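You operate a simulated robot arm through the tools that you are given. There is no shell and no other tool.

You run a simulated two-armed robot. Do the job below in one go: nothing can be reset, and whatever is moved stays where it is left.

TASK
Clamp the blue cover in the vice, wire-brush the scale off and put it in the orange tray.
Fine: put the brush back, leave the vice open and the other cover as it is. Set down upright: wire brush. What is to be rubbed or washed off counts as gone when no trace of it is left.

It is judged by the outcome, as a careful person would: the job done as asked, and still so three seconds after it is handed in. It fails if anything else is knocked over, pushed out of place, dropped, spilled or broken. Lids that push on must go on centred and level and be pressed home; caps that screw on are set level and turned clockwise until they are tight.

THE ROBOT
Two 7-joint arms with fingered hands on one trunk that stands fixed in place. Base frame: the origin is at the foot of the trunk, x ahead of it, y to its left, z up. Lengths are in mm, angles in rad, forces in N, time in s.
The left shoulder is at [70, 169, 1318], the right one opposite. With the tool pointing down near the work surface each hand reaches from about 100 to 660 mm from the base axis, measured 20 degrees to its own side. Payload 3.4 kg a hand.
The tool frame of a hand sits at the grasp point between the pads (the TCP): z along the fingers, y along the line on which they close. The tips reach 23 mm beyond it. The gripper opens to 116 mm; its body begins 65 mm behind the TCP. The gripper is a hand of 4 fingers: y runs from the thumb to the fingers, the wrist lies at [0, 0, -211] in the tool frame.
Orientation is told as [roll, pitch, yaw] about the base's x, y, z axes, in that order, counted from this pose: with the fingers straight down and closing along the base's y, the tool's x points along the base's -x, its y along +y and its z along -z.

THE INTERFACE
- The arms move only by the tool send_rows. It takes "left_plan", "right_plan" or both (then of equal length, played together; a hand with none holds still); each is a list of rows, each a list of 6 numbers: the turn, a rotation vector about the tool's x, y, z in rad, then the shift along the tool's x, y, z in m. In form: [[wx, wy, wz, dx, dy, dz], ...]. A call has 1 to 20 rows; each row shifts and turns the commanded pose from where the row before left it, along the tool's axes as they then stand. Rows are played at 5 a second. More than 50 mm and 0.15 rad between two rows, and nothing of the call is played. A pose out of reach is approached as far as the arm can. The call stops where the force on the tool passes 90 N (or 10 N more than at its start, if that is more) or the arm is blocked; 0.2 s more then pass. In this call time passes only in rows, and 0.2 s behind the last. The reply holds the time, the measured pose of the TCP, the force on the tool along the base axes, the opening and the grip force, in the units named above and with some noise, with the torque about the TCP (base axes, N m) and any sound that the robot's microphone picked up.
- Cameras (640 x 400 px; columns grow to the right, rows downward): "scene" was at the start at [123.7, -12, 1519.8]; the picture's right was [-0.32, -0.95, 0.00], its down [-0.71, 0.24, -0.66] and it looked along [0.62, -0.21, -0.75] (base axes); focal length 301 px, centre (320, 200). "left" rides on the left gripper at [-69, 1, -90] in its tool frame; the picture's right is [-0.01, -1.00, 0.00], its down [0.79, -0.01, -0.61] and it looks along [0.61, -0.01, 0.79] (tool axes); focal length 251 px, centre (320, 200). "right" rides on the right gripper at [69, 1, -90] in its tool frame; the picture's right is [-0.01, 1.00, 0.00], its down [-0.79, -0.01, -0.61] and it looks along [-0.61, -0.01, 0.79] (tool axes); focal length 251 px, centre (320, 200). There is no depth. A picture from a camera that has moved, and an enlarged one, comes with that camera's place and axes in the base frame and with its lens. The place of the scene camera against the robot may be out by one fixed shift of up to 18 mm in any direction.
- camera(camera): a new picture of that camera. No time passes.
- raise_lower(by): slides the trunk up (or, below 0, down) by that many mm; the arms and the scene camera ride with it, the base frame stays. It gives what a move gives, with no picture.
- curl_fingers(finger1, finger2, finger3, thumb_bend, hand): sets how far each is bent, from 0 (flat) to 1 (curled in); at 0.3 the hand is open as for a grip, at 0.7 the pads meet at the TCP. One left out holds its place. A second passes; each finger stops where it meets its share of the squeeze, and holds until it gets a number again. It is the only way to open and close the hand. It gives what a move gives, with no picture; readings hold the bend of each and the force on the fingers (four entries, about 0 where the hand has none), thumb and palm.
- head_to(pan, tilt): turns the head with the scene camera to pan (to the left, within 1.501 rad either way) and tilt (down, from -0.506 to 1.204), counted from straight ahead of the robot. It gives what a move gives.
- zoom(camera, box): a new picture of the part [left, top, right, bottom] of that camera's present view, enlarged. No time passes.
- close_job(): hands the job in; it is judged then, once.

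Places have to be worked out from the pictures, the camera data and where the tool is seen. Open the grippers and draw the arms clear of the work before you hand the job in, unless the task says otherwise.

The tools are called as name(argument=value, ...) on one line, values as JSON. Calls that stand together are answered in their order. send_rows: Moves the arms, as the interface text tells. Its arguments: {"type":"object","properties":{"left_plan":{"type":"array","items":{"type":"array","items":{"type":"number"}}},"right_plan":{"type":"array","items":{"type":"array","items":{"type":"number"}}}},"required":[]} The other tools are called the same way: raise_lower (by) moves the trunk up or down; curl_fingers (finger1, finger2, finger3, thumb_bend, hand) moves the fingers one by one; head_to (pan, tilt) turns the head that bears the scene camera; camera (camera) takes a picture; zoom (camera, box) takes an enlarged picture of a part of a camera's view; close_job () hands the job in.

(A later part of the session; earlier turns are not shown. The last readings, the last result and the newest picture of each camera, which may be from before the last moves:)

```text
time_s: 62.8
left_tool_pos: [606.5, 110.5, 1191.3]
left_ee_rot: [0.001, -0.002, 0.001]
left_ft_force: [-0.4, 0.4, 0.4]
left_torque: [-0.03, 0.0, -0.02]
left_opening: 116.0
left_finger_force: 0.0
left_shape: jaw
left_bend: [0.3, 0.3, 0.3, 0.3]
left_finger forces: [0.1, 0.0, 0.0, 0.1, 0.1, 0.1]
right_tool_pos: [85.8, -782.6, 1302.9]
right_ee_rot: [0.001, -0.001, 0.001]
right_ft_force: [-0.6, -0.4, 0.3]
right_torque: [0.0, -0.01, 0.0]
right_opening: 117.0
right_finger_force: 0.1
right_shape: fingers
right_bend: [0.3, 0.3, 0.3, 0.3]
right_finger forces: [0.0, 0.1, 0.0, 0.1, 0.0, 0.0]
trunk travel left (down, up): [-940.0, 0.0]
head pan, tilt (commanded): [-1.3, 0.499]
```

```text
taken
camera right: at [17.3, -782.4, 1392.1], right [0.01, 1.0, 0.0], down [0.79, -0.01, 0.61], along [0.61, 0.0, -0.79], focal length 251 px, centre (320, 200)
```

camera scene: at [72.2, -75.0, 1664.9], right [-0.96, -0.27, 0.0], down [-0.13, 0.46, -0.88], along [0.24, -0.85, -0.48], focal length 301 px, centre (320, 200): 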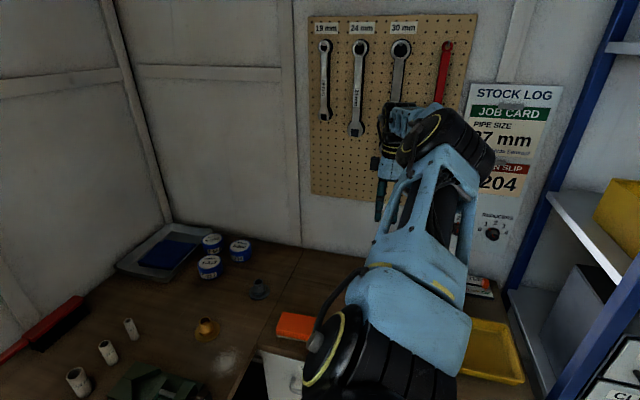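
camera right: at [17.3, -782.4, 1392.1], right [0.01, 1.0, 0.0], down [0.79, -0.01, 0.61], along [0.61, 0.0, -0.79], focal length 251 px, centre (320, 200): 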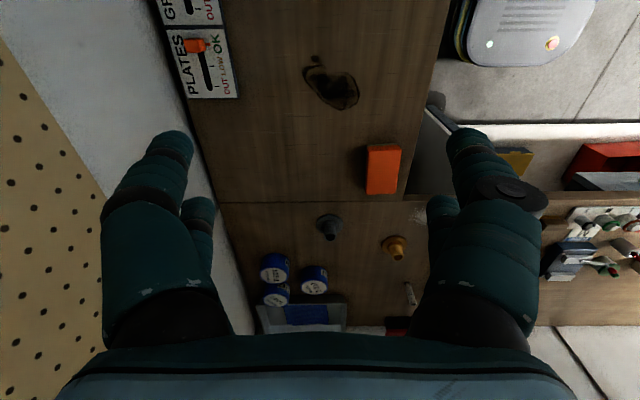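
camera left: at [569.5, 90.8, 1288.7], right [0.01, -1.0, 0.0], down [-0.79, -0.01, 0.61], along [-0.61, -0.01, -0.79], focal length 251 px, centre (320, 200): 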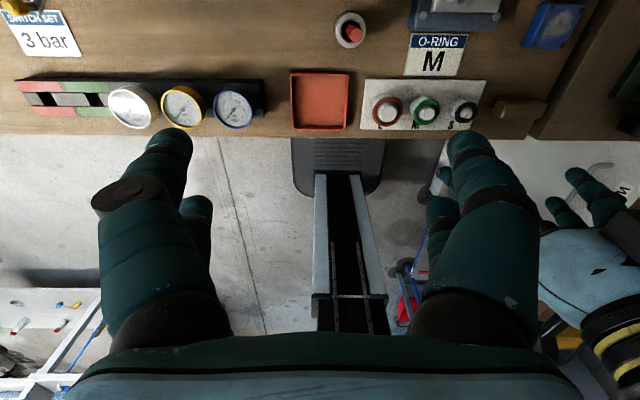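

The hub still faces forward, arm straight out. I lower it now step by step.

send_rows(right_plan=[[0, 0, 0, 0, -0.004, 0.03], [0, 0, 0, 0, -0.004, 0.03], [0, 0, 0, 0, 0, 0.03], [0, 0, 0, 0, 0, 0.03], [0, 0, 0, 0, 0.004, 0.03], [0, 0, 0, 0, 0.005, 0.03]])

camera(camera="scene")

```text
time_s: 64.2
left_tool_pos: [607.5, 111.4, 1189.6]
left_ee_rot: [0.001, 0.0, 0.001]
left_ft_force: [-0.1, 0.5, 0.5]
left_torque: [0.03, -0.01, 0.0]
left_opening: 116.1
left_finger_force: 0.1
left_shape: jaw
left_bend: [0.3, 0.3, 0.3, 0.3]
left_finger forces: [0.0, 0.1, 0.1, 0.1, 0.0, 0.0]
right_tool_pos: [89.7, -780.5, 1123.4]
right_ee_rot: [0.0, 0.0, -0.001]
right_ft_force: [0.3, -0.3, -0.1]
right_torque: [0.0, -0.01, -0.01]
right_opening: 116.8
right_finger_force: 0.1
right_shape: fingers
right_bend: [0.3, 0.3, 0.3, 0.3]
right_finger forces: [0.1, 0.0, 0.1, 0.0, 0.1, 0.0]
trunk travel left (down, up): [-940.0, 0.0]
head pan, tilt (commanded): [-1.3, 0.499]
```

```text
taken
camera scene: at [74.2, -75.3, 1664.8], right [-0.96, -0.27, 0.0], down [-0.13, 0.46, -0.88], along [0.23, -0.85, -0.48], focal length 301 px, centre (320, 200)
```

scene: 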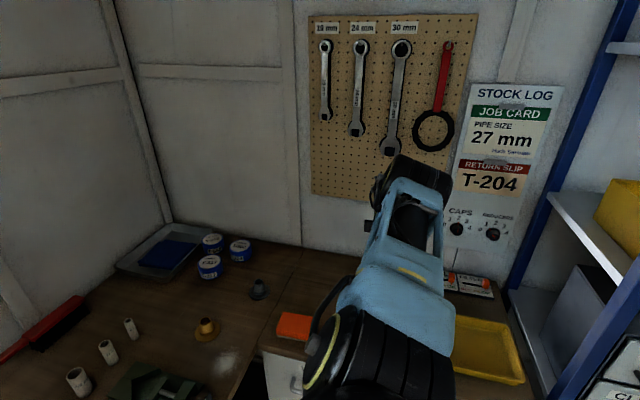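

The elbow is almost level with the axis. I lower further (fingertips stay at about z 1000).

send_rows(right_plan=[[0, 0, 0, 0, 0.005, 0.03], [0, 0, 0, 0, 0.005, 0.03], [0, 0, 0, 0, 0.007, 0.03], [0, 0, 0, 0, 0.005, 0.015]])

camera(camera="scene")

camera(camera="right")

```text
time_s: 65.2
left_tool_pos: [608.0, 112.7, 1190.6]
left_ee_rot: [0.0, 0.0, 0.002]
left_ft_force: [-0.4, 0.4, 0.2]
left_torque: [-0.01, 0.02, -0.02]
left_opening: 116.0
left_finger_force: 0.1
left_shape: jaw
left_bend: [0.3, 0.3, 0.3, 0.3]
left_finger forces: [0.0, 0.0, 0.0, 0.0, 0.0, 0.1]
right_tool_pos: [88.3, -759.4, 1019.1]
right_ee_rot: [0.0, -0.003, 0.0]
right_ft_force: [-1.1, -0.7, -0.2]
right_torque: [0.0, 0.01, -0.01]
right_opening: 116.5
right_finger_force: 0.0
right_shape: fingers
right_bend: [0.3, 0.3, 0.3, 0.3]
right_finger forces: [0.0, 0.1, 0.1, 0.1, 0.0, 0.1]
trunk travel left (down, up): [-940.0, 0.0]
head pan, tilt (commanded): [-1.3, 0.499]
```

```text
taken
camera scene: at [73.9, -74.5, 1664.9], right [-0.96, -0.27, 0.0], down [-0.13, 0.46, -0.88], along [0.23, -0.85, -0.48], focal length 301 px, centre (320, 200)
```

scene: 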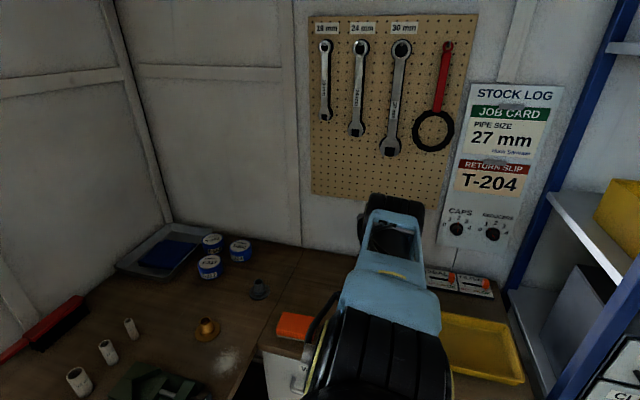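

```text
taken
camera right: at [21.5, -758.2, 1109.7], right [0.01, 1.0, 0.0], down [0.79, -0.01, 0.61], along [0.61, 0.0, -0.79], focal length 251 px, centre (320, 200)
```

right: 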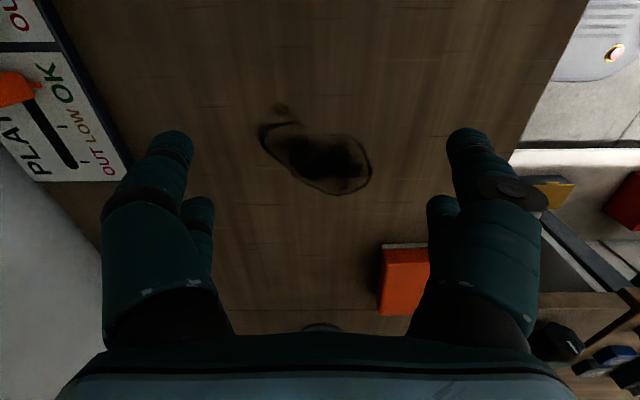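

The elbow is right at the axis. I lower another 32 mm with the arm almost fully straight, so the elbow gets below it.

send_rows(right_plan=[[0, 0, 0, 0, 0, 0.016], [0, 0, 0, 0, 0, 0.016], [0, 0, 0, 0, 0.006, 0.012]])

camera(camera="scene")

```text
time_s: 66.0
left_tool_pos: [609.2, 110.6, 1190.5]
left_ee_rot: [0.001, 0.001, 0.002]
left_ft_force: [-0.1, 0.3, -0.3]
left_torque: [0.02, 0.03, -0.01]
left_opening: 116.1
left_finger_force: 0.0
left_shape: jaw
left_bend: [0.3, 0.3, 0.3, 0.3]
left_finger forces: [0.1, 0.0, 0.0, 0.0, 0.1, 0.1]
right_tool_pos: [90.0, -751.6, 974.9]
right_ee_rot: [0.0, -0.001, 0.002]
right_ft_force: [-0.9, 0.4, -0.3]
right_torque: [0.01, 0.0, -0.01]
right_opening: 116.7
right_finger_force: 0.1
right_shape: fingers
right_bend: [0.3, 0.3, 0.3, 0.3]
right_finger forces: [0.0, 0.1, 0.0, 0.0, 0.0, 0.1]
trunk travel left (down, up): [-940.0, 0.0]
head pan, tilt (commanded): [-1.3, 0.499]
```

```text
taken
camera scene: at [73.8, -74.5, 1664.9], right [-0.96, -0.27, 0.0], down [-0.13, 0.46, -0.88], along [0.23, -0.85, -0.48], focal length 301 px, centre (320, 200)
```

scene: 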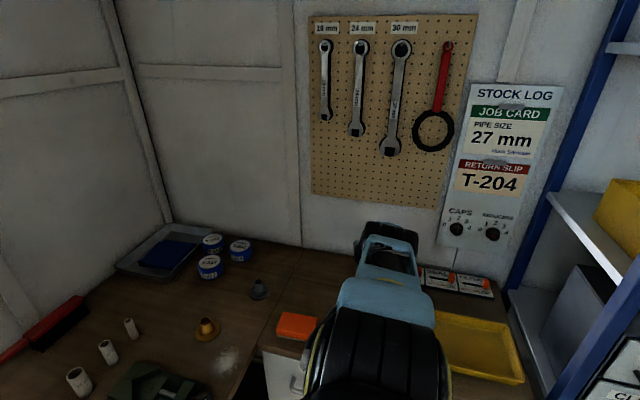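

The elbow has dropped below the axis. Now I swing the stretched arm forward, rising gently to pass above the bench items.

send_rows(right_plan=[[0, 0, 0, -0.0433, 0.007, -0.005], [0, 0, 0, -0.0433, 0.007, -0.005], [0, 0, 0, -0.0433, 0.008, -0.005]])

camera(camera="scene")

camera(camera="right")

```text
time_s: 66.8
left_tool_pos: [608.5, 110.1, 1190.1]
left_ee_rot: [-0.001, -0.001, 0.002]
left_ft_force: [0.6, -0.8, 0.3]
left_torque: [0.0, 0.02, 0.02]
left_opening: 115.6
left_finger_force: 0.0
left_shape: jaw
left_bend: [0.3, 0.3, 0.3, 0.3]
left_finger forces: [0.0, 0.0, 0.1, 0.0, 0.1, 0.1]
right_tool_pos: [221.1, -730.5, 990.0]
right_ee_rot: [0.001, -0.001, -0.001]
right_ft_force: [0.3, 0.6, 0.3]
right_torque: [0.0, 0.0, -0.01]
right_opening: 116.7
right_finger_force: 0.0
right_shape: fingers
right_bend: [0.3, 0.3, 0.3, 0.3]
right_finger forces: [0.1, 0.0, 0.1, 0.0, 0.0, 0.1]
trunk travel left (down, up): [-940.0, 0.0]
head pan, tilt (commanded): [-1.3, 0.499]
```

```text
taken
camera scene: at [75.2, -74.5, 1664.8], right [-0.96, -0.27, 0.0], down [-0.13, 0.46, -0.88], along [0.23, -0.85, -0.48], focal length 301 px, centre (320, 200)
```

scene: 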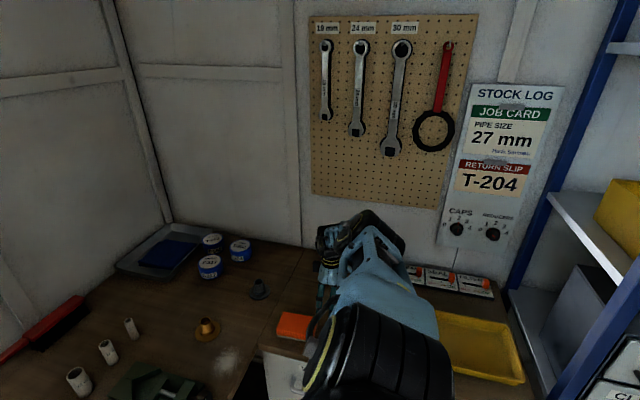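

```text
taken
camera right: at [152.9, -729.8, 1080.9], right [0.01, 1.0, 0.0], down [0.79, -0.01, 0.61], along [0.61, -0.01, -0.79], focal length 251 px, centre (320, 200)
```

right: 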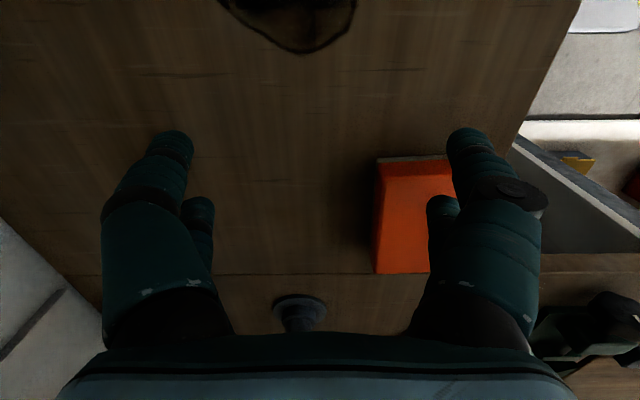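

Going well; the hub begins to tilt up. I continue the swing.

send_rows(right_plan=[[0, 0, 0, -0.04, 0.014, -0.012], [0, 0, 0, -0.04, 0.017, -0.012], [0, 0, 0, -0.04, 0.019, -0.01]])

camera(camera="scene")

```text
time_s: 67.6
left_tool_pos: [609.5, 110.8, 1190.1]
left_ee_rot: [0.001, 0.001, 0.002]
left_ft_force: [0.3, -0.3, -0.5]
left_torque: [-0.03, 0.04, 0.02]
left_opening: 115.6
left_finger_force: 0.1
left_shape: jaw
left_bend: [0.3, 0.3, 0.3, 0.3]
left_finger forces: [0.0, 0.0, 0.0, 0.1, 0.0, 0.0]
right_tool_pos: [339.9, -678.9, 1022.1]
right_ee_rot: [0.0, 0.0, 0.0]
right_ft_force: [0.0, 0.3, 0.2]
right_torque: [0.02, 0.0, -0.03]
right_opening: 117.1
right_finger_force: 0.0
right_shape: fingers
right_bend: [0.3, 0.3, 0.3, 0.3]
right_finger forces: [0.0, 0.0, 0.1, 0.0, 0.1, 0.1]
trunk travel left (down, up): [-940.0, 0.0]
head pan, tilt (commanded): [-1.3, 0.499]
```

```text
taken
camera scene: at [75.4, -74.0, 1664.8], right [-0.96, -0.27, 0.0], down [-0.13, 0.46, -0.88], along [0.23, -0.85, -0.48], focal length 301 px, centre (320, 200)
```

scene: 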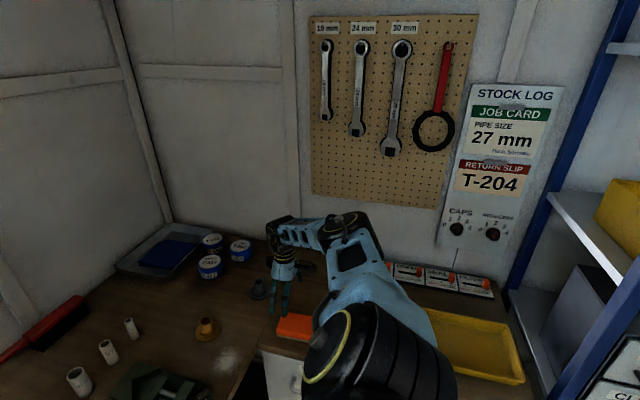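

The hub now turns up, as on the left arm. I carry on swinging forward and inward.

send_rows(right_plan=[[0, 0, 0, -0.04, 0.024, -0.01], [0, 0, 0, -0.04, 0.026, -0.01], [0, 0, 0, -0.04, 0.028, -0.01], [0, 0, 0, -0.035, 0.032, -0.01], [0, 0, 0, -0.03, 0.035, -0.01], [0, 0, 0, -0.025, 0.04, 0], [0, 0, 0, -0.02, 0.04, 0]])

camera(camera="scene")

```text
time_s: 69.2
left_tool_pos: [610.0, 110.8, 1189.0]
left_ee_rot: [-0.001, -0.001, 0.002]
left_ft_force: [0.2, -0.4, -0.5]
left_torque: [0.02, 0.05, -0.01]
left_opening: 115.9
left_finger_force: 0.1
left_shape: jaw
left_bend: [0.3, 0.3, 0.3, 0.3]
left_finger forces: [0.1, 0.0, 0.0, 0.0, 0.0, 0.1]
right_tool_pos: [570.9, -453.6, 1075.8]
right_ee_rot: [-0.001, -0.001, 0.0]
right_ft_force: [0.0, -0.2, -0.3]
right_torque: [-0.04, -0.01, 0.01]
right_opening: 116.6
right_finger_force: 0.1
right_shape: fingers
right_bend: [0.3, 0.3, 0.3, 0.3]
right_finger forces: [0.0, 0.0, 0.0, 0.0, 0.1, 0.0]
trunk travel left (down, up): [-940.0, 0.0]
head pan, tilt (commanded): [-1.3, 0.499]
```

```text
taken
camera scene: at [75.1, -72.8, 1664.9], right [-0.96, -0.27, 0.0], down [-0.13, 0.46, -0.88], along [0.23, -0.85, -0.48], focal length 301 px, centre (320, 200)
```

scene: 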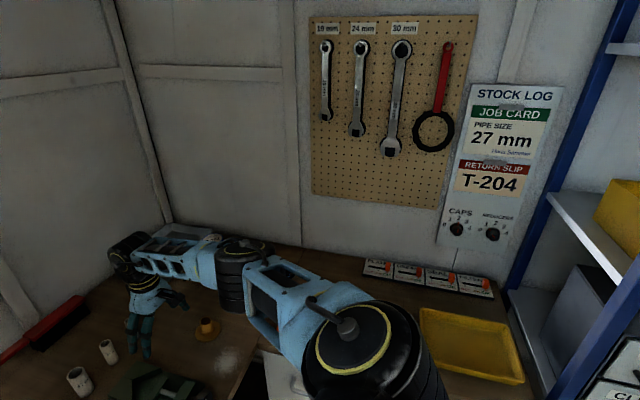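

The right arm now mirrors the left one. I move on to above the blue cover at (584, −199) and aim the head back at the work area.

send_rows(right_plan=[[0, 0, 0, -0.002, 0.0425, 0.007], [0, 0, 0, -0.002, 0.0425, 0.007], [0, 0, 0, -0.002, 0.0425, 0.007], [0, 0, 0, -0.002, 0.0425, 0.007], [0, 0, 0, -0.002, 0.0425, 0.007], [0, 0, 0, -0.002, 0.0425, 0.007]])

head_to(pan=-0.25, tilt=0.9)

camera(camera="scene")

camera(camera="right")

```text
time_s: 70.6
left_tool_pos: [610.1, 113.4, 1189.4]
left_ee_rot: [-0.003, -0.001, 0.001]
left_ft_force: [0.4, 0.6, 0.3]
left_torque: [0.0, -0.03, 0.0]
left_opening: 115.7
left_finger_force: 0.1
left_shape: jaw
left_bend: [0.3, 0.3, 0.3, 0.3]
left_finger forces: [0.0, 0.0, 0.0, 0.0, 0.0, 0.0]
right_tool_pos: [580.3, -196.2, 1032.7]
right_ee_rot: [-0.001, -0.001, 0.0]
right_ft_force: [-0.3, -0.5, 0.3]
right_torque: [0.02, 0.0, 0.03]
right_opening: 116.9
right_finger_force: 0.1
right_shape: fingers
right_bend: [0.3, 0.3, 0.3, 0.3]
right_finger forces: [0.1, 0.1, 0.0, 0.0, 0.1, 0.1]
trunk travel left (down, up): [-940.0, 0.0]
head pan, tilt (commanded): [-1.3, 0.499]
```

```text
time_s: 71.9
left_tool_pos: [608.6, 112.1, 1190.0]
left_ee_rot: [0.0, 0.001, 0.0]
left_ft_force: [-1.1, 0.6, -0.2]
left_torque: [0.03, 0.01, 0.01]
left_opening: 116.1
left_finger_force: 0.1
left_shape: jaw
left_bend: [0.3, 0.3, 0.3, 0.3]
left_finger forces: [0.1, 0.0, 0.1, 0.1, 0.0, 0.0]
right_tool_pos: [580.1, -197.8, 1033.7]
right_ee_rot: [0.001, -0.002, -0.001]
right_ft_force: [-0.3, -0.2, 0.2]
right_torque: [0.0, -0.02, 0.02]
right_opening: 116.9
right_finger_force: 0.0
right_shape: fingers
right_bend: [0.3, 0.3, 0.3, 0.3]
right_finger forces: [0.0, 0.0, 0.1, 0.0, 0.1, 0.0]
trunk travel left (down, up): [-940.0, 0.0]
head pan, tilt (commanded): [-0.25, 0.901]
```

```text
taken
camera scene: at [123.1, -5.2, 1631.0], right [-0.25, -0.97, 0.0], down [-0.76, 0.19, -0.62], along [0.6, -0.15, -0.78], focal length 301 px, centre (320, 200)
```

scene: 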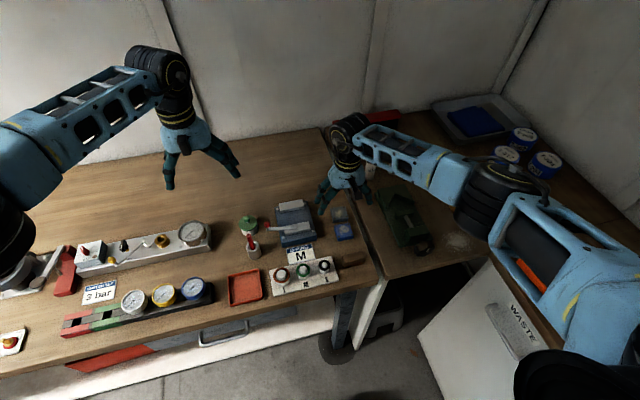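

```text
taken
camera right: at [511.7, -198.1, 1123.2], right [0.01, 1.0, 0.0], down [0.79, -0.01, 0.61], along [0.61, 0.0, -0.79], focal length 251 px, centre (320, 200)
```

right: 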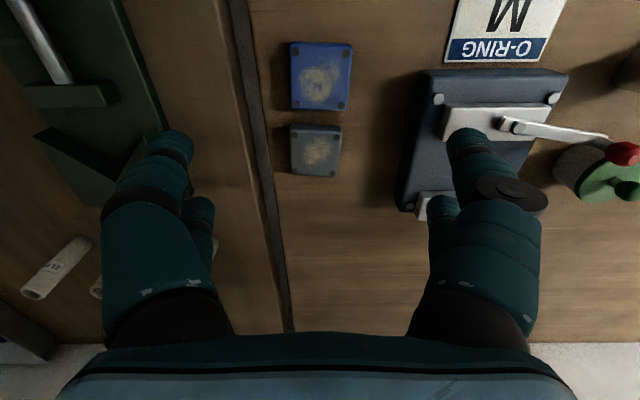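

Now I enlarge the view of the blue cover from here for an exact fix.

zoom(camera="right", box=[260, 20, 390, 190])

zoom(camera="right", box=[270, 25, 380, 125])

```text
2.35 times, centred on (325, 105) of right
camera zoom: at [511.7, -198.1, 1123.2], right [0.01, 1.0, 0.0], down [0.79, -0.01, 0.61], along [0.61, 0.0, -0.79], focal length 592 px, centre (308, 424)
```

zoom: 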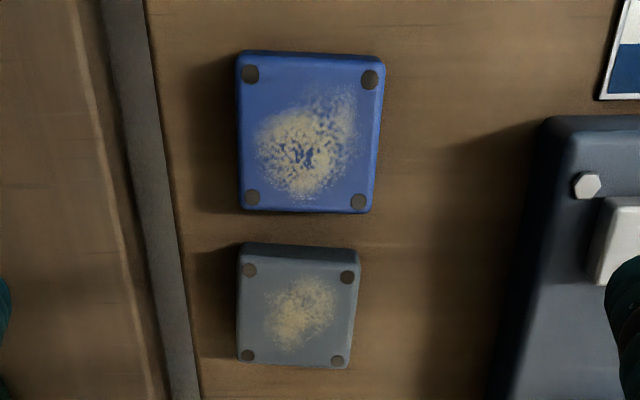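

```text
4.00 times, centred on (325, 75) of right
camera zoom: at [511.7, -198.1, 1123.2], right [0.01, 1.0, 0.0], down [0.79, -0.01, 0.61], along [0.61, 0.0, -0.79], focal length 1006 px, centre (300, 700)
```

zoom: 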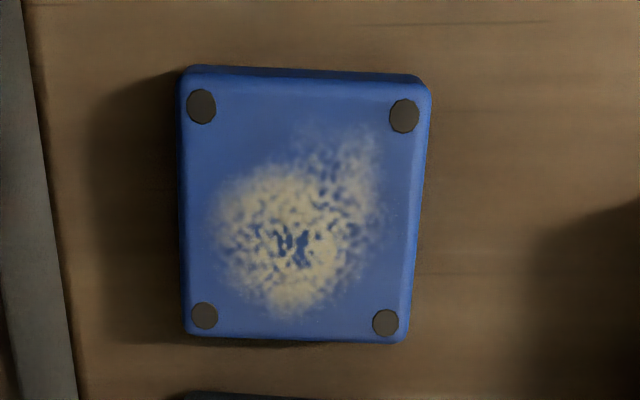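

The cover's centre is about (558, −198), 45.5 mm square, turned about −0.04 rad, top at about 912. I move the left hand aside and test whether the right hand can reach over the vice at (650, −66, 1030).

send_rows(left_plan=[[0, 0, 0, 0.032, 0.03, 0], [0, 0, 0, 0.032, 0.03, 0], [0, 0, 0, 0.032, 0.03, 0], [0, 0, 0, 0.032, 0.03, 0]])

send_rows(right_plan=[[0, 0, 0, -0.0175, 0.033, 0], [0, 0, 0, -0.0175, 0.033, 0], [0, 0, 0, -0.0175, 0.033, 0], [0, 0, 0, -0.0175, 0.033, 0]])

camera(camera="right")

camera(camera="scene")

```text
time_s: 72.9
left_tool_pos: [479.4, 231.8, 1192.3]
left_ee_rot: [-0.002, -0.003, 0.002]
left_ft_force: [-0.3, -0.1, 0.0]
left_torque: [-0.03, 0.0, -0.02]
left_opening: 116.0
left_finger_force: 0.0
left_shape: jaw
left_bend: [0.3, 0.3, 0.3, 0.3]
left_finger forces: [0.0, 0.0, 0.1, 0.0, 0.0, 0.0]
right_tool_pos: [579.1, -197.0, 1034.2]
right_ee_rot: [0.002, -0.004, -0.001]
right_ft_force: [-0.1, -0.3, 0.5]
right_torque: [-0.03, 0.0, 0.02]
right_opening: 116.7
right_finger_force: 0.0
right_shape: fingers
right_bend: [0.3, 0.3, 0.3, 0.3]
right_finger forces: [0.0, 0.0, 0.0, 0.1, 0.0, 0.0]
trunk travel left (down, up): [-940.0, 0.0]
head pan, tilt (commanded): [-0.25, 0.901]
```

```text
time_s: 73.9
left_tool_pos: [480.3, 232.1, 1191.3]
left_ee_rot: [-0.003, 0.0, 0.001]
left_ft_force: [1.7, -0.1, 1.2]
left_torque: [-0.01, 0.02, 0.01]
left_opening: 115.8
left_finger_force: 0.1
left_shape: jaw
left_bend: [0.3, 0.3, 0.3, 0.3]
left_finger forces: [0.0, 0.0, 0.0, 0.0, 0.1, 0.0]
right_tool_pos: [597.6, -76.0, 1045.2]
right_ee_rot: [0.0, -0.002, 0.0]
right_ft_force: [0.2, 0.8, 0.8]
right_torque: [0.0, 0.0, -0.02]
right_opening: 116.8
right_finger_force: 0.0
right_shape: fingers
right_bend: [0.3, 0.3, 0.3, 0.3]
right_finger forces: [0.0, 0.1, 0.0, 0.0, 0.0, 0.0]
right hand out of reach, approached as far as the arm can: row 2, 3, 4
trunk travel left (down, up): [-940.0, 0.0]
head pan, tilt (commanded): [-0.25, 0.901]
```

```text
taken
camera right: at [529.9, -74.9, 1135.3], right [0.01, 1.0, 0.0], down [0.79, -0.01, 0.61], along [0.61, -0.01, -0.79], focal length 251 px, centre (320, 200)
```

right: 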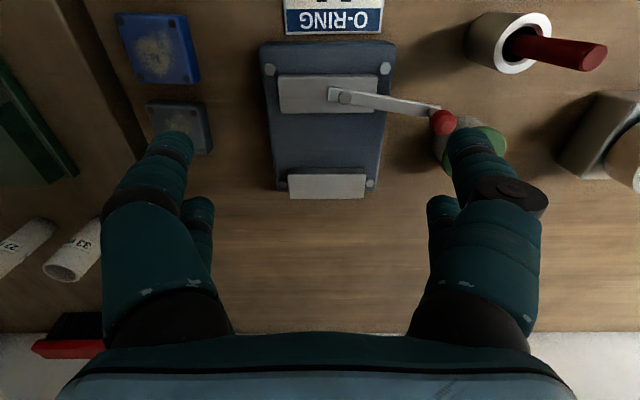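

```text
taken
camera scene: at [122.9, -4.6, 1630.9], right [-0.25, -0.97, 0.0], down [-0.76, 0.19, -0.62], along [0.6, -0.15, -0.78], focal length 301 px, centre (320, 200)
```

scene: 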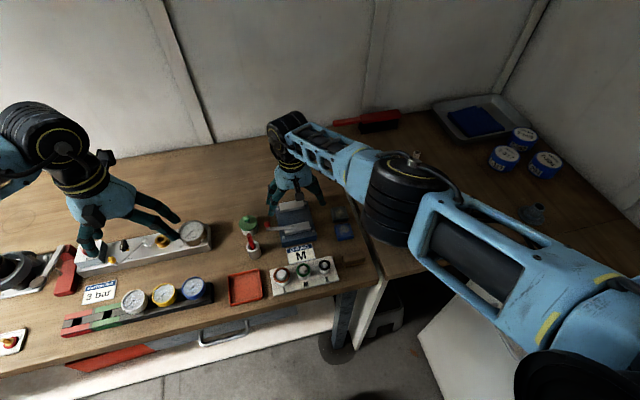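

The straight-down reach ends at about x 598 here, so I'll use a 0.35 rad forward tilt of the hand with a lower trunk. I raise both hands first, then lower the trunk by 150 mm.

send_rows(left_plan=[[0, 0, 0, 0, 0, -0.03], [0, 0, 0, 0, 0, -0.03], [0, 0, 0, 0, 0, -0.03], [0, 0, 0, 0, 0, -0.02]], right_plan=[[0, 0, 0, 0.01, -0.03, -0.04], [0, 0, 0, 0.01, -0.03, -0.04], [0, 0, 0, 0.01, -0.03, -0.04], [0, 0, 0, 0.01, -0.03, -0.04]])

raise_lower(by=-150)

camera(camera="scene")

```text
refused: row 1 steps farther than a row can; nothing moved
```

```text
time_s: 75.4
left_tool_pos: [470.0, 230.0, 1054.5]
left_ee_rot: [-0.002, -0.01, 0.002]
left_ft_force: [0.9, -0.2, 0.4]
left_torque: [0.0, 0.03, 0.02]
left_opening: 115.9
left_finger_force: 0.1
left_shape: jaw
left_bend: [0.3, 0.3, 0.3, 0.3]
left_finger forces: [0.1, 0.1, 0.1, 0.0, 0.0, 0.1]
right_tool_pos: [596.2, -70.5, 918.9]
right_ee_rot: [0.007, -0.032, 0.005]
right_ft_force: [-26.6, 8.0, 50.6]
right_torque: [-1.5, 0.52, 0.49]
right_opening: 125.2
right_finger_force: 30.2
right_shape: fingers
right_bend: [0.3, 0.3, 0.28, 0.29]
right_finger forces: [18.9, 6.2, 7.0, 0.0, 28.4, 0.0]
trunk travel left (down, up): [-796.0, 144.0]
head pan, tilt (commanded): [-0.25, 0.901]
stopped: the force on the tool passed its limit at 106 N (the readings are from after the stop); the commanded pose is now the measured one
```

```text
taken
camera scene: at [108.3, -4.7, 1488.9], right [-0.25, -0.97, 0.0], down [-0.75, 0.19, -0.63], along [0.61, -0.15, -0.78], focal length 301 px, centre (320, 200)
```

scene: 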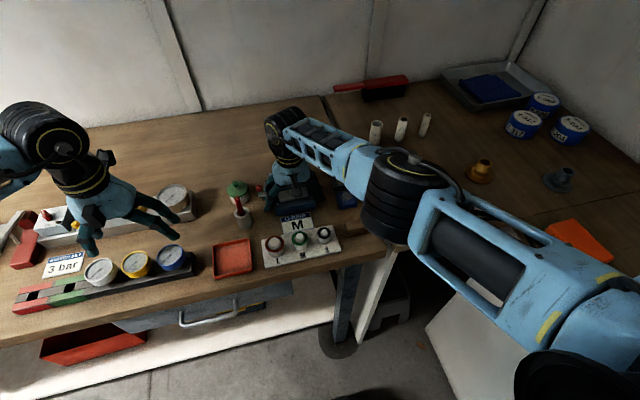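

My raise was refused (step too long) while the trunk still went down, so the right hand came down on the vice area and stopped at 106 N. I lift the right hand straight up at once and then check for any displacement.

send_rows(right_plan=[[0, 0, 0, 0, 0, -0.01], [0, 0, 0, 0, 0, -0.02], [0, 0, 0, 0, 0, -0.03], [0, 0, 0, 0, 0, -0.03], [0, 0, 0, 0, 0, -0.03], [0, 0, 0, 0, 0, -0.03]])

camera(camera="right")

camera(camera="scene")

```text
time_s: 76.8
left_tool_pos: [480.5, 231.7, 1049.4]
left_ee_rot: [0.001, 0.0, 0.003]
left_ft_force: [-0.6, 0.1, 1.1]
left_torque: [0.0, 0.02, -0.01]
left_opening: 116.1
left_finger_force: 0.1
left_shape: jaw
left_bend: [0.3, 0.3, 0.3, 0.3]
left_finger forces: [0.0, 0.1, 0.0, 0.0, 0.1, 0.1]
right_tool_pos: [602.1, -75.7, 1061.6]
right_ee_rot: [0.004, -0.023, 0.0]
right_ft_force: [0.5, -0.3, -0.2]
right_torque: [-0.01, 0.01, 0.02]
right_opening: 117.2
right_finger_force: 0.0
right_shape: fingers
right_bend: [0.3, 0.3, 0.3, 0.3]
right_finger forces: [0.0, 0.1, 0.1, 0.0, 0.1, 0.0]
trunk travel left (down, up): [-796.0, 144.0]
head pan, tilt (commanded): [-0.25, 0.901]
```

```text
taken
camera right: at [532.7, -76.3, 1148.8], right [0.01, 1.0, 0.0], down [0.78, -0.01, 0.62], along [0.62, 0.0, -0.78], focal length 251 px, centre (320, 200)
```

right: 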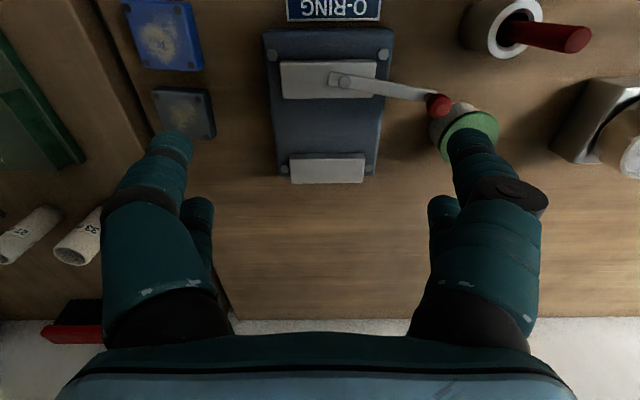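

```text
taken
camera scene: at [122.7, -5.8, 1487.4], right [-0.25, -0.97, 0.0], down [-0.76, 0.19, -0.62], along [0.6, -0.15, -0.78], focal length 301 px, centre (320, 200)
```

scene: 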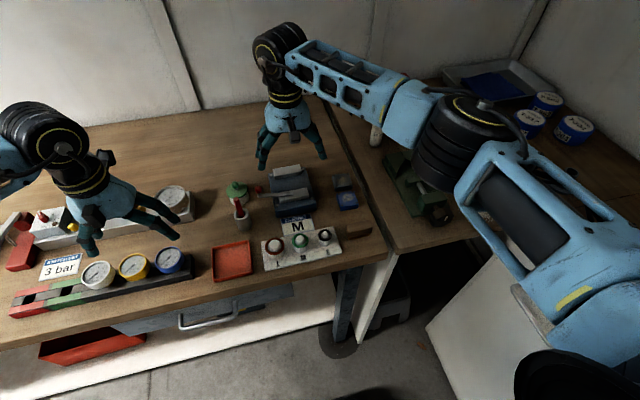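

I check carefully whether anything moved: vice, lever, covers and the pot.

zoom(camera="right", box=[100, 0, 320, 160])

zoom(camera="right", box=[260, 0, 520, 190])

zoom(camera="scene", box=[200, 140, 380, 290])

```text
2.50 times, centred on (210, 80) of right
camera zoom: at [532.7, -76.3, 1148.8], right [0.01, 1.0, 0.0], down [0.78, -0.01, 0.62], along [0.62, 0.0, -0.78], focal length 629 px, centre (595, 500)
```

zoom: 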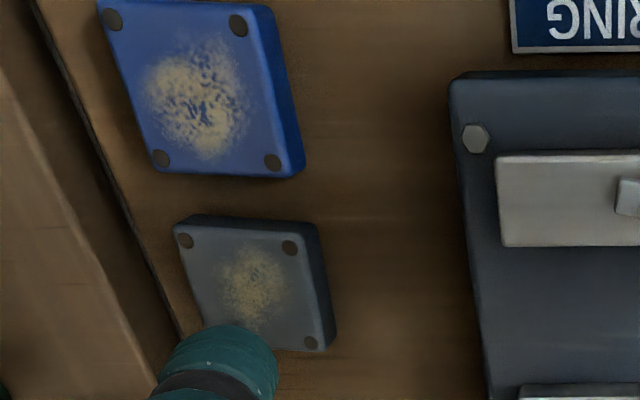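

```text
2.11 times, centred on (390, 95) of right
camera zoom: at [532.7, -76.3, 1148.8], right [0.01, 1.0, 0.0], down [0.78, -0.01, 0.62], along [0.62, 0.0, -0.78], focal length 529 px, centre (173, 421)
```

zoom: 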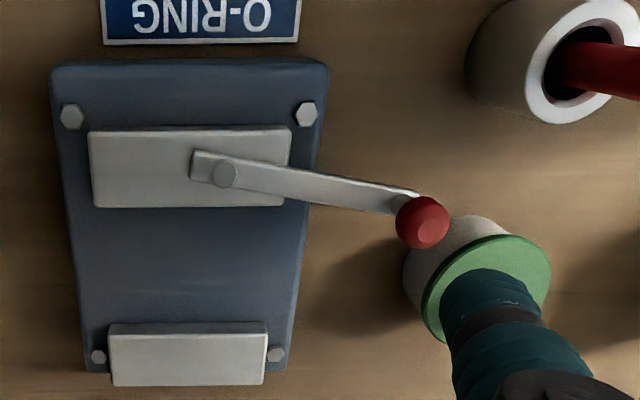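

```text
2.67 times, centred on (290, 215) of scene
camera zoom: at [122.7, -5.8, 1487.4], right [-0.25, -0.97, 0.0], down [-0.76, 0.19, -0.62], along [0.6, -0.15, -0.78], focal length 803 px, centre (400, 160)
```

zoom: 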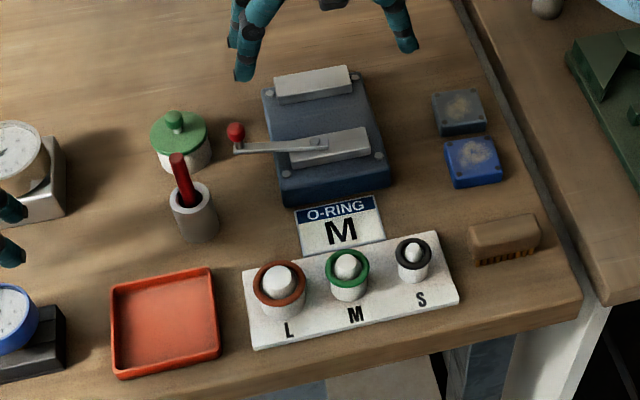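

Everything is where it was – the fingers straddled the vice and only met its sides. From now on I check each move before the next. I tilt the right hand forward by about 0.33 rad and move it back above the blue cover.

send_rows(right_plan=[[0, -0.109, 0, 0, 0, 0], [0, -0.109, 0, 0, 0, 0], [0, -0.109, 0, 0, 0, 0], [0, 0, 0, 0.0116, -0.0407, 0.0036], [0, 0, 0, 0.0116, -0.0407, 0.0036], [0, 0, 0.04, 0.0116, -0.0407, 0.0036]])

camera(camera="right")

```text
time_s: 78.2
left_tool_pos: [480.5, 230.1, 1049.5]
left_ee_rot: [0.0, -0.001, 0.001]
left_ft_force: [0.6, -0.3, 0.1]
left_torque: [0.01, 0.0, -0.02]
left_opening: 115.9
left_finger_force: 0.1
left_shape: jaw
left_bend: [0.3, 0.3, 0.3, 0.3]
left_finger forces: [0.0, 0.0, 0.0, 0.1, 0.1, 0.0]
right_tool_pos: [572.8, -199.2, 1038.0]
right_ee_rot: [0.019, -0.348, -0.045]
right_ft_force: [0.7, 0.2, -0.5]
right_torque: [0.03, 0.01, -0.03]
right_opening: 117.4
right_finger_force: 0.1
right_shape: fingers
right_bend: [0.3, 0.3, 0.3, 0.3]
right_finger forces: [0.0, 0.0, 0.0, 0.0, 0.0, 0.0]
trunk travel left (down, up): [-796.0, 144.0]
head pan, tilt (commanded): [-0.25, 0.901]
```

```text
taken
camera right: at [478.5, -196.5, 1099.1], right [0.05, 1.0, 0.02], down [0.54, -0.04, 0.84], along [0.84, -0.03, -0.54], focal length 251 px, centre (320, 200)
```

right: 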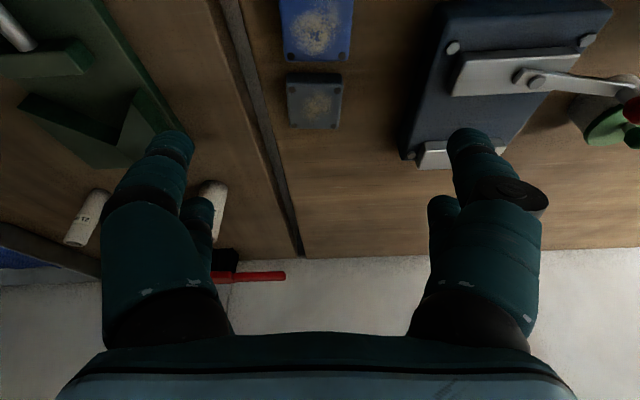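

The tilted pose is good. I descend to TCP z ≈ 960 first and look.

send_rows(right_plan=[[0.018, 0, -0.006, 0, 0.001, 0], [0, 0, 0, 0.0067, 0, 0.0183], [0, 0, 0, 0.0067, 0, 0.0183], [0, 0, 0, 0.0067, 0, 0.0183], [0, 0, 0, 0.0067, 0, 0.0183]])

camera(camera="right")

zoom(camera="scene", box=[270, 130, 430, 250])

```text
time_s: 79.4
left_tool_pos: [480.1, 230.7, 1049.3]
left_ee_rot: [0.0, -0.001, 0.002]
left_ft_force: [0.4, 0.3, 0.4]
left_torque: [0.0, -0.02, 0.04]
left_opening: 115.9
left_finger_force: 0.1
left_shape: jaw
left_bend: [0.3, 0.3, 0.3, 0.3]
left_finger forces: [0.0, 0.0, 0.0, 0.0, 0.0, 0.0]
right_tool_pos: [573.5, -198.3, 959.6]
right_ee_rot: [-0.001, -0.352, -0.036]
right_ft_force: [0.1, -0.3, -0.2]
right_torque: [-0.05, -0.01, 0.01]
right_opening: 117.1
right_finger_force: 0.0
right_shape: fingers
right_bend: [0.3, 0.3, 0.3, 0.3]
right_finger forces: [0.0, 0.0, 0.0, 0.0, 0.0, 0.1]
trunk travel left (down, up): [-796.0, 144.0]
head pan, tilt (commanded): [-0.25, 0.901]
```

```text
taken
camera right: at [478.7, -193.4, 1021.0], right [0.05, 1.0, 0.0], down [0.54, -0.03, 0.84], along [0.84, -0.04, -0.54], focal length 251 px, centre (320, 200)
```

right: 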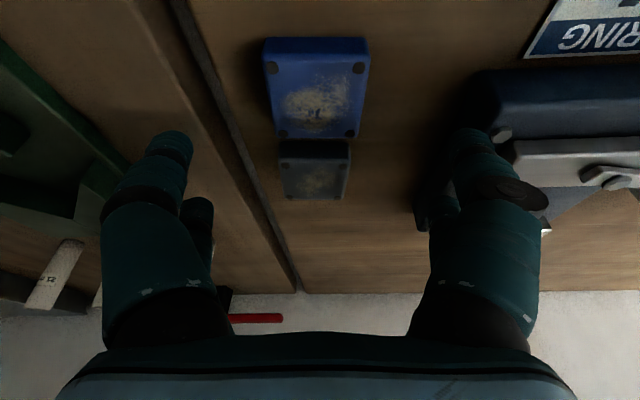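

```text
3.33 times, centred on (350, 190) of scene
camera zoom: at [123.0, -5.6, 1487.4], right [-0.25, -0.97, 0.0], down [-0.76, 0.19, -0.62], along [0.6, -0.15, -0.78], focal length 1004 px, centre (220, 233)
```

zoom: 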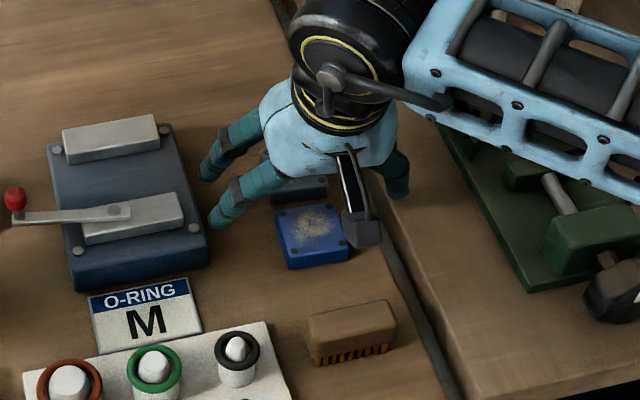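

The cover is centred between the open digits. I descend to TCP z ≈ 931.

send_rows(right_plan=[[0, 0, 0, 0.0049, 0, 0.0134], [0, 0, 0, 0.0049, 0, 0.0134]])

camera(camera="right")

zoom(camera="scene", box=[290, 150, 410, 240])

```text
time_s: 80.0
left_tool_pos: [480.2, 229.6, 1048.5]
left_ee_rot: [-0.001, 0.0, 0.001]
left_ft_force: [0.4, -0.1, 0.0]
left_torque: [0.01, -0.03, -0.01]
left_opening: 116.0
left_finger_force: 0.1
left_shape: jaw
left_bend: [0.3, 0.3, 0.3, 0.3]
left_finger forces: [0.0, 0.0, 0.0, 0.0, 0.1, 0.1]
right_tool_pos: [572.7, -196.5, 930.7]
right_ee_rot: [-0.001, -0.35, -0.037]
right_ft_force: [0.7, -1.2, -0.2]
right_torque: [0.01, -0.01, -0.03]
right_opening: 117.4
right_finger_force: 0.0
right_shape: fingers
right_bend: [0.3, 0.3, 0.3, 0.3]
right_finger forces: [0.1, 0.0, 0.1, 0.0, 0.0, 0.1]
trunk travel left (down, up): [-796.0, 144.0]
head pan, tilt (commanded): [-0.25, 0.901]
```

```text
taken
camera right: at [477.7, -193.0, 991.9], right [0.05, 1.0, 0.0], down [0.54, -0.03, 0.84], along [0.84, -0.04, -0.54], focal length 251 px, centre (320, 200)
```

right: 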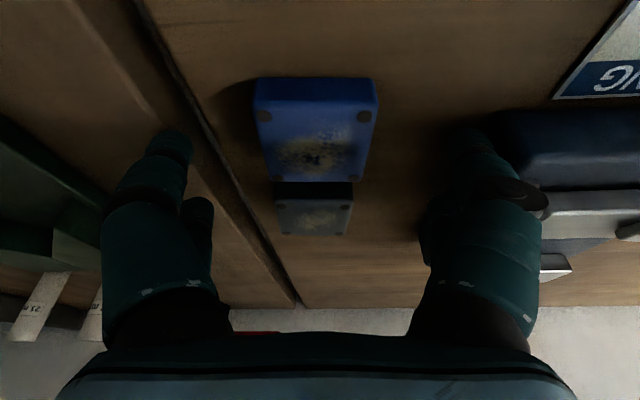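

```text
4.44 times, centred on (350, 195) of scene
camera zoom: at [123.1, -5.5, 1487.3], right [-0.25, -0.97, 0.0], down [-0.76, 0.19, -0.62], along [0.6, -0.15, -0.78], focal length 1338 px, centre (187, 222)
```

zoom: 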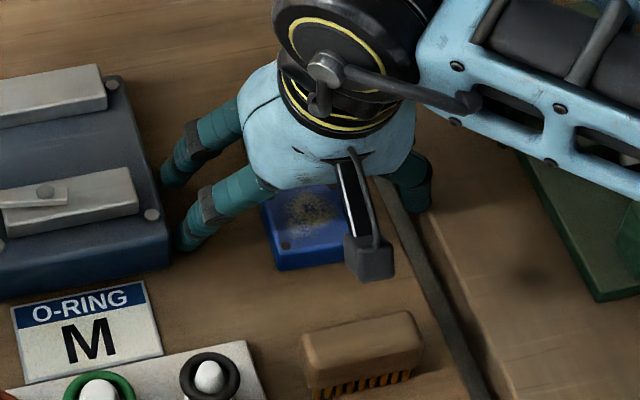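

The digit pair lines up with the middle of the cover. I close only finger1 and thumb on it.

curl_fingers(hand="right", finger1=0.7, thumb_bend=0.7)

camera(camera="right")

zoom(camera="scene", box=[290, 150, 410, 240])

```text
time_s: 81.0
left_tool_pos: [479.5, 226.2, 1051.2]
left_ee_rot: [0.002, -0.001, 0.001]
left_ft_force: [-0.1, 0.4, -0.4]
left_torque: [0.0, -0.01, -0.04]
left_opening: 115.7
left_finger_force: 0.0
left_shape: jaw
left_bend: [0.3, 0.3, 0.3, 0.3]
left_finger forces: [0.0, 0.0, 0.1, 0.0, 0.0, 0.1]
right_tool_pos: [571.3, -200.8, 932.0]
right_ee_rot: [0.002, -0.353, -0.04]
right_ft_force: [5.9, -23.2, 21.2]
right_torque: [0.77, 0.03, 0.23]
right_opening: 77.7
right_finger_force: 24.1
right_shape: fingers
right_bend: [0.47, 0.3, 0.3, 0.49]
right_finger forces: [24.4, 0.0, 0.0, 0.0, 23.9, 0.0]
trunk travel left (down, up): [-796.0, 144.0]
head pan, tilt (commanded): [-0.25, 0.901]
```

```text
taken
camera right: at [476.4, -197.2, 993.1], right [0.05, 1.0, 0.0], down [0.54, -0.03, 0.84], along [0.84, -0.04, -0.54], focal length 251 px, centre (320, 200)
```

right: 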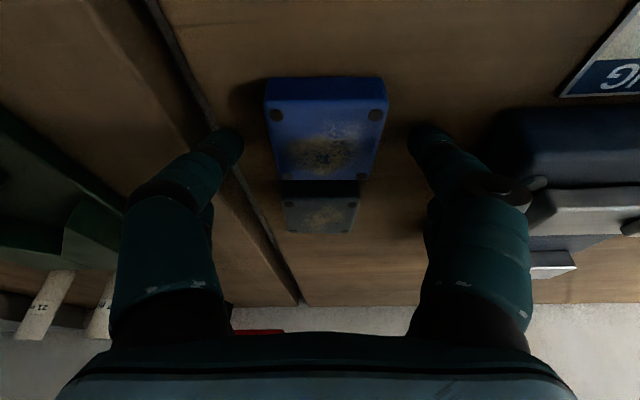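

```text
4.44 times, centred on (350, 195) of scene
camera zoom: at [120.1, -10.5, 1487.7], right [-0.25, -0.97, 0.0], down [-0.76, 0.2, -0.62], along [0.6, -0.15, -0.78], focal length 1338 px, centre (187, 222)
```

zoom: 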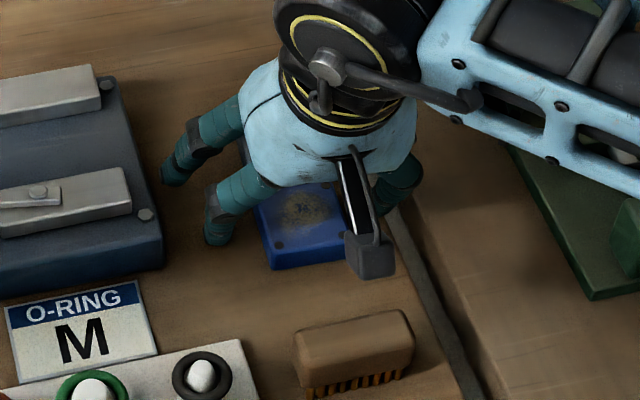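

The curling tips touched the table (21 N upward), so they dip while closing. I raise the hand 9 mm and close again.

send_rows(right_plan=[[0, 0, 0, -0.0031, 0.001, -0.0085]])

curl_fingers(hand="right", finger1=0.52, thumb_bend=0.52)

camera(camera="right")

```text
time_s: 81.4
left_tool_pos: [480.1, 232.0, 1046.5]
left_ee_rot: [-0.003, 0.0, 0.004]
left_ft_force: [0.8, -0.6, -0.1]
left_torque: [-0.01, 0.02, -0.04]
left_opening: 115.9
left_finger_force: 0.0
left_shape: jaw
left_bend: [0.3, 0.3, 0.3, 0.3]
left_finger forces: [0.1, 0.1, 0.0, 0.0, 0.1, 0.0]
right_tool_pos: [571.2, -191.2, 938.2]
right_ee_rot: [-0.001, -0.345, -0.034]
right_ft_force: [-0.3, -1.2, -0.6]
right_torque: [-0.02, 0.02, -0.04]
right_opening: 43.7
right_finger_force: 3.2
right_shape: fingers
right_bend: [0.48, 0.31, 0.3, 0.67]
right_finger forces: [2.8, 1.1, 0.0, 0.1, 2.8, 0.1]
trunk travel left (down, up): [-796.0, 144.0]
head pan, tilt (commanded): [-0.25, 0.901]
```

```text
time_s: 82.4
left_tool_pos: [480.8, 230.6, 1049.0]
left_ee_rot: [0.001, 0.0, 0.002]
left_ft_force: [0.0, 0.0, -0.7]
left_torque: [-0.04, -0.03, -0.03]
left_opening: 116.2
left_finger_force: 0.0
left_shape: jaw
left_bend: [0.3, 0.3, 0.3, 0.3]
left_finger forces: [0.0, 0.1, 0.0, 0.0, 0.0, 0.0]
right_tool_pos: [571.1, -195.8, 938.3]
right_ee_rot: [0.0, -0.35, -0.036]
right_ft_force: [-0.3, -0.5, 0.1]
right_torque: [-0.01, -0.01, -0.02]
right_opening: 52.8
right_finger_force: 0.0
right_shape: fingers
right_bend: [0.52, 0.3, 0.3, 0.52]
right_finger forces: [0.1, 0.0, 0.0, 0.1, 0.0, 0.0]
trunk travel left (down, up): [-796.0, 144.0]
head pan, tilt (commanded): [-0.25, 0.901]
```

```text
taken
camera right: at [477.5, -191.4, 1000.7], right [0.05, 1.0, 0.0], down [0.54, -0.03, 0.84], along [0.84, -0.04, -0.54], focal length 251 px, centre (320, 200)
```

right: 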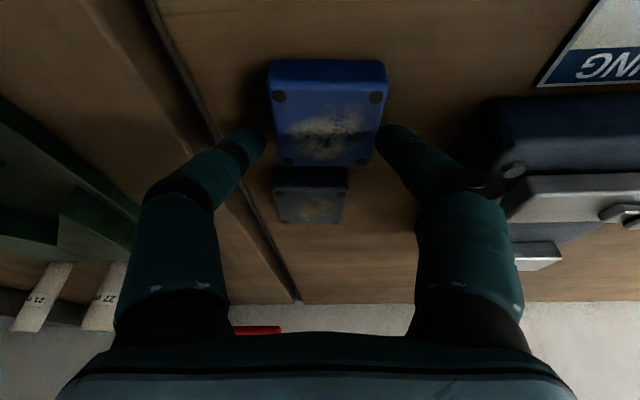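

Nothing is gripped yet; the cover was nudged a few mm to about (558, −192). I shift the hand by (−4, +3.5) mm to centre the pair and close again.

send_rows(right_plan=[[0, 0, 0, 0.0041, 0.0035, -0.0004]])

curl_fingers(hand="right", finger1=0.7, thumb_bend=0.7)

camera(camera="right")

zoom(camera="scene", box=[290, 150, 410, 240])

```text
time_s: 82.8
left_tool_pos: [479.9, 229.9, 1048.1]
left_ee_rot: [0.001, 0.0, 0.002]
left_ft_force: [0.6, 0.6, -0.3]
left_torque: [0.01, -0.02, -0.02]
left_opening: 115.8
left_finger_force: 0.1
left_shape: jaw
left_bend: [0.3, 0.3, 0.3, 0.3]
left_finger forces: [0.0, 0.0, 0.0, 0.1, 0.0, 0.0]
right_tool_pos: [568.1, -192.1, 938.6]
right_ee_rot: [0.0, -0.349, -0.038]
right_ft_force: [-0.1, 0.0, 0.9]
right_torque: [0.01, 0.03, 0.02]
right_opening: 52.3
right_finger_force: 0.3
right_shape: fingers
right_bend: [0.52, 0.31, 0.3, 0.52]
right_finger forces: [0.0, 0.3, 0.0, 0.0, 0.1, 0.1]
trunk travel left (down, up): [-796.0, 144.0]
head pan, tilt (commanded): [-0.25, 0.901]
```

```text
time_s: 83.8
left_tool_pos: [479.6, 230.0, 1049.6]
left_ee_rot: [-0.001, 0.0, 0.002]
left_ft_force: [-0.3, -0.9, -0.4]
left_torque: [0.03, 0.05, 0.01]
left_opening: 115.9
left_finger_force: 0.0
left_shape: jaw
left_bend: [0.3, 0.3, 0.3, 0.3]
left_finger forces: [0.0, 0.0, 0.1, 0.1, 0.0, 0.1]
right_tool_pos: [566.6, -191.5, 938.9]
right_ee_rot: [-0.001, -0.351, -0.037]
right_ft_force: [0.6, -1.6, -0.1]
right_torque: [-0.01, -0.01, -0.02]
right_opening: 41.7
right_finger_force: 10.9
right_shape: fingers
right_bend: [0.52, 0.31, 0.3, 0.61]
right_finger forces: [10.1, 0.7, 0.0, 0.0, 10.6, 0.0]
trunk travel left (down, up): [-796.0, 144.0]
head pan, tilt (commanded): [-0.25, 0.901]
```

```text
taken
camera right: at [473.6, -187.5, 1000.0], right [0.05, 1.0, 0.0], down [0.54, -0.03, 0.84], along [0.84, -0.04, -0.54], focal length 251 px, centre (320, 200)
```

right: 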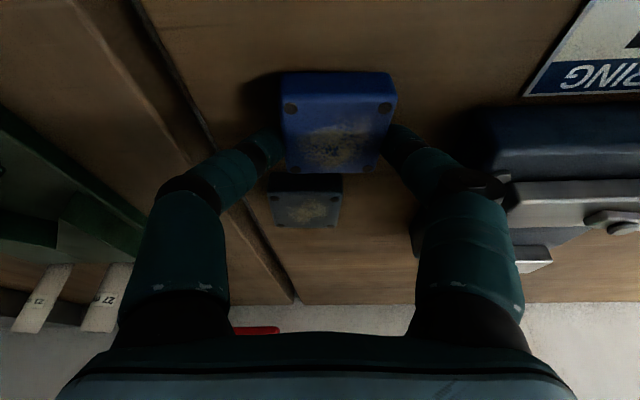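

```text
4.44 times, centred on (350, 195) of scene
camera zoom: at [122.8, -5.7, 1487.4], right [-0.25, -0.97, 0.0], down [-0.76, 0.19, -0.62], along [0.6, -0.15, -0.78], focal length 1338 px, centre (187, 222)
```

zoom: 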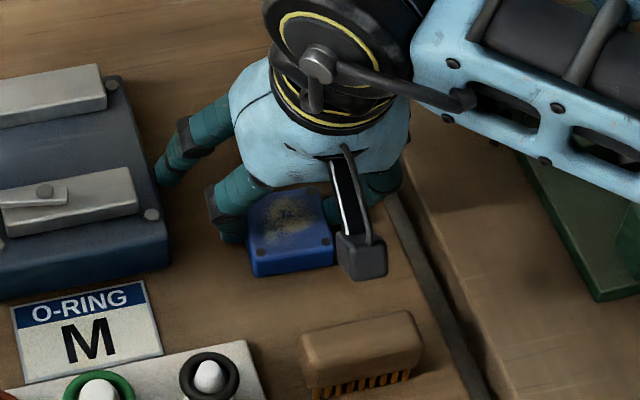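

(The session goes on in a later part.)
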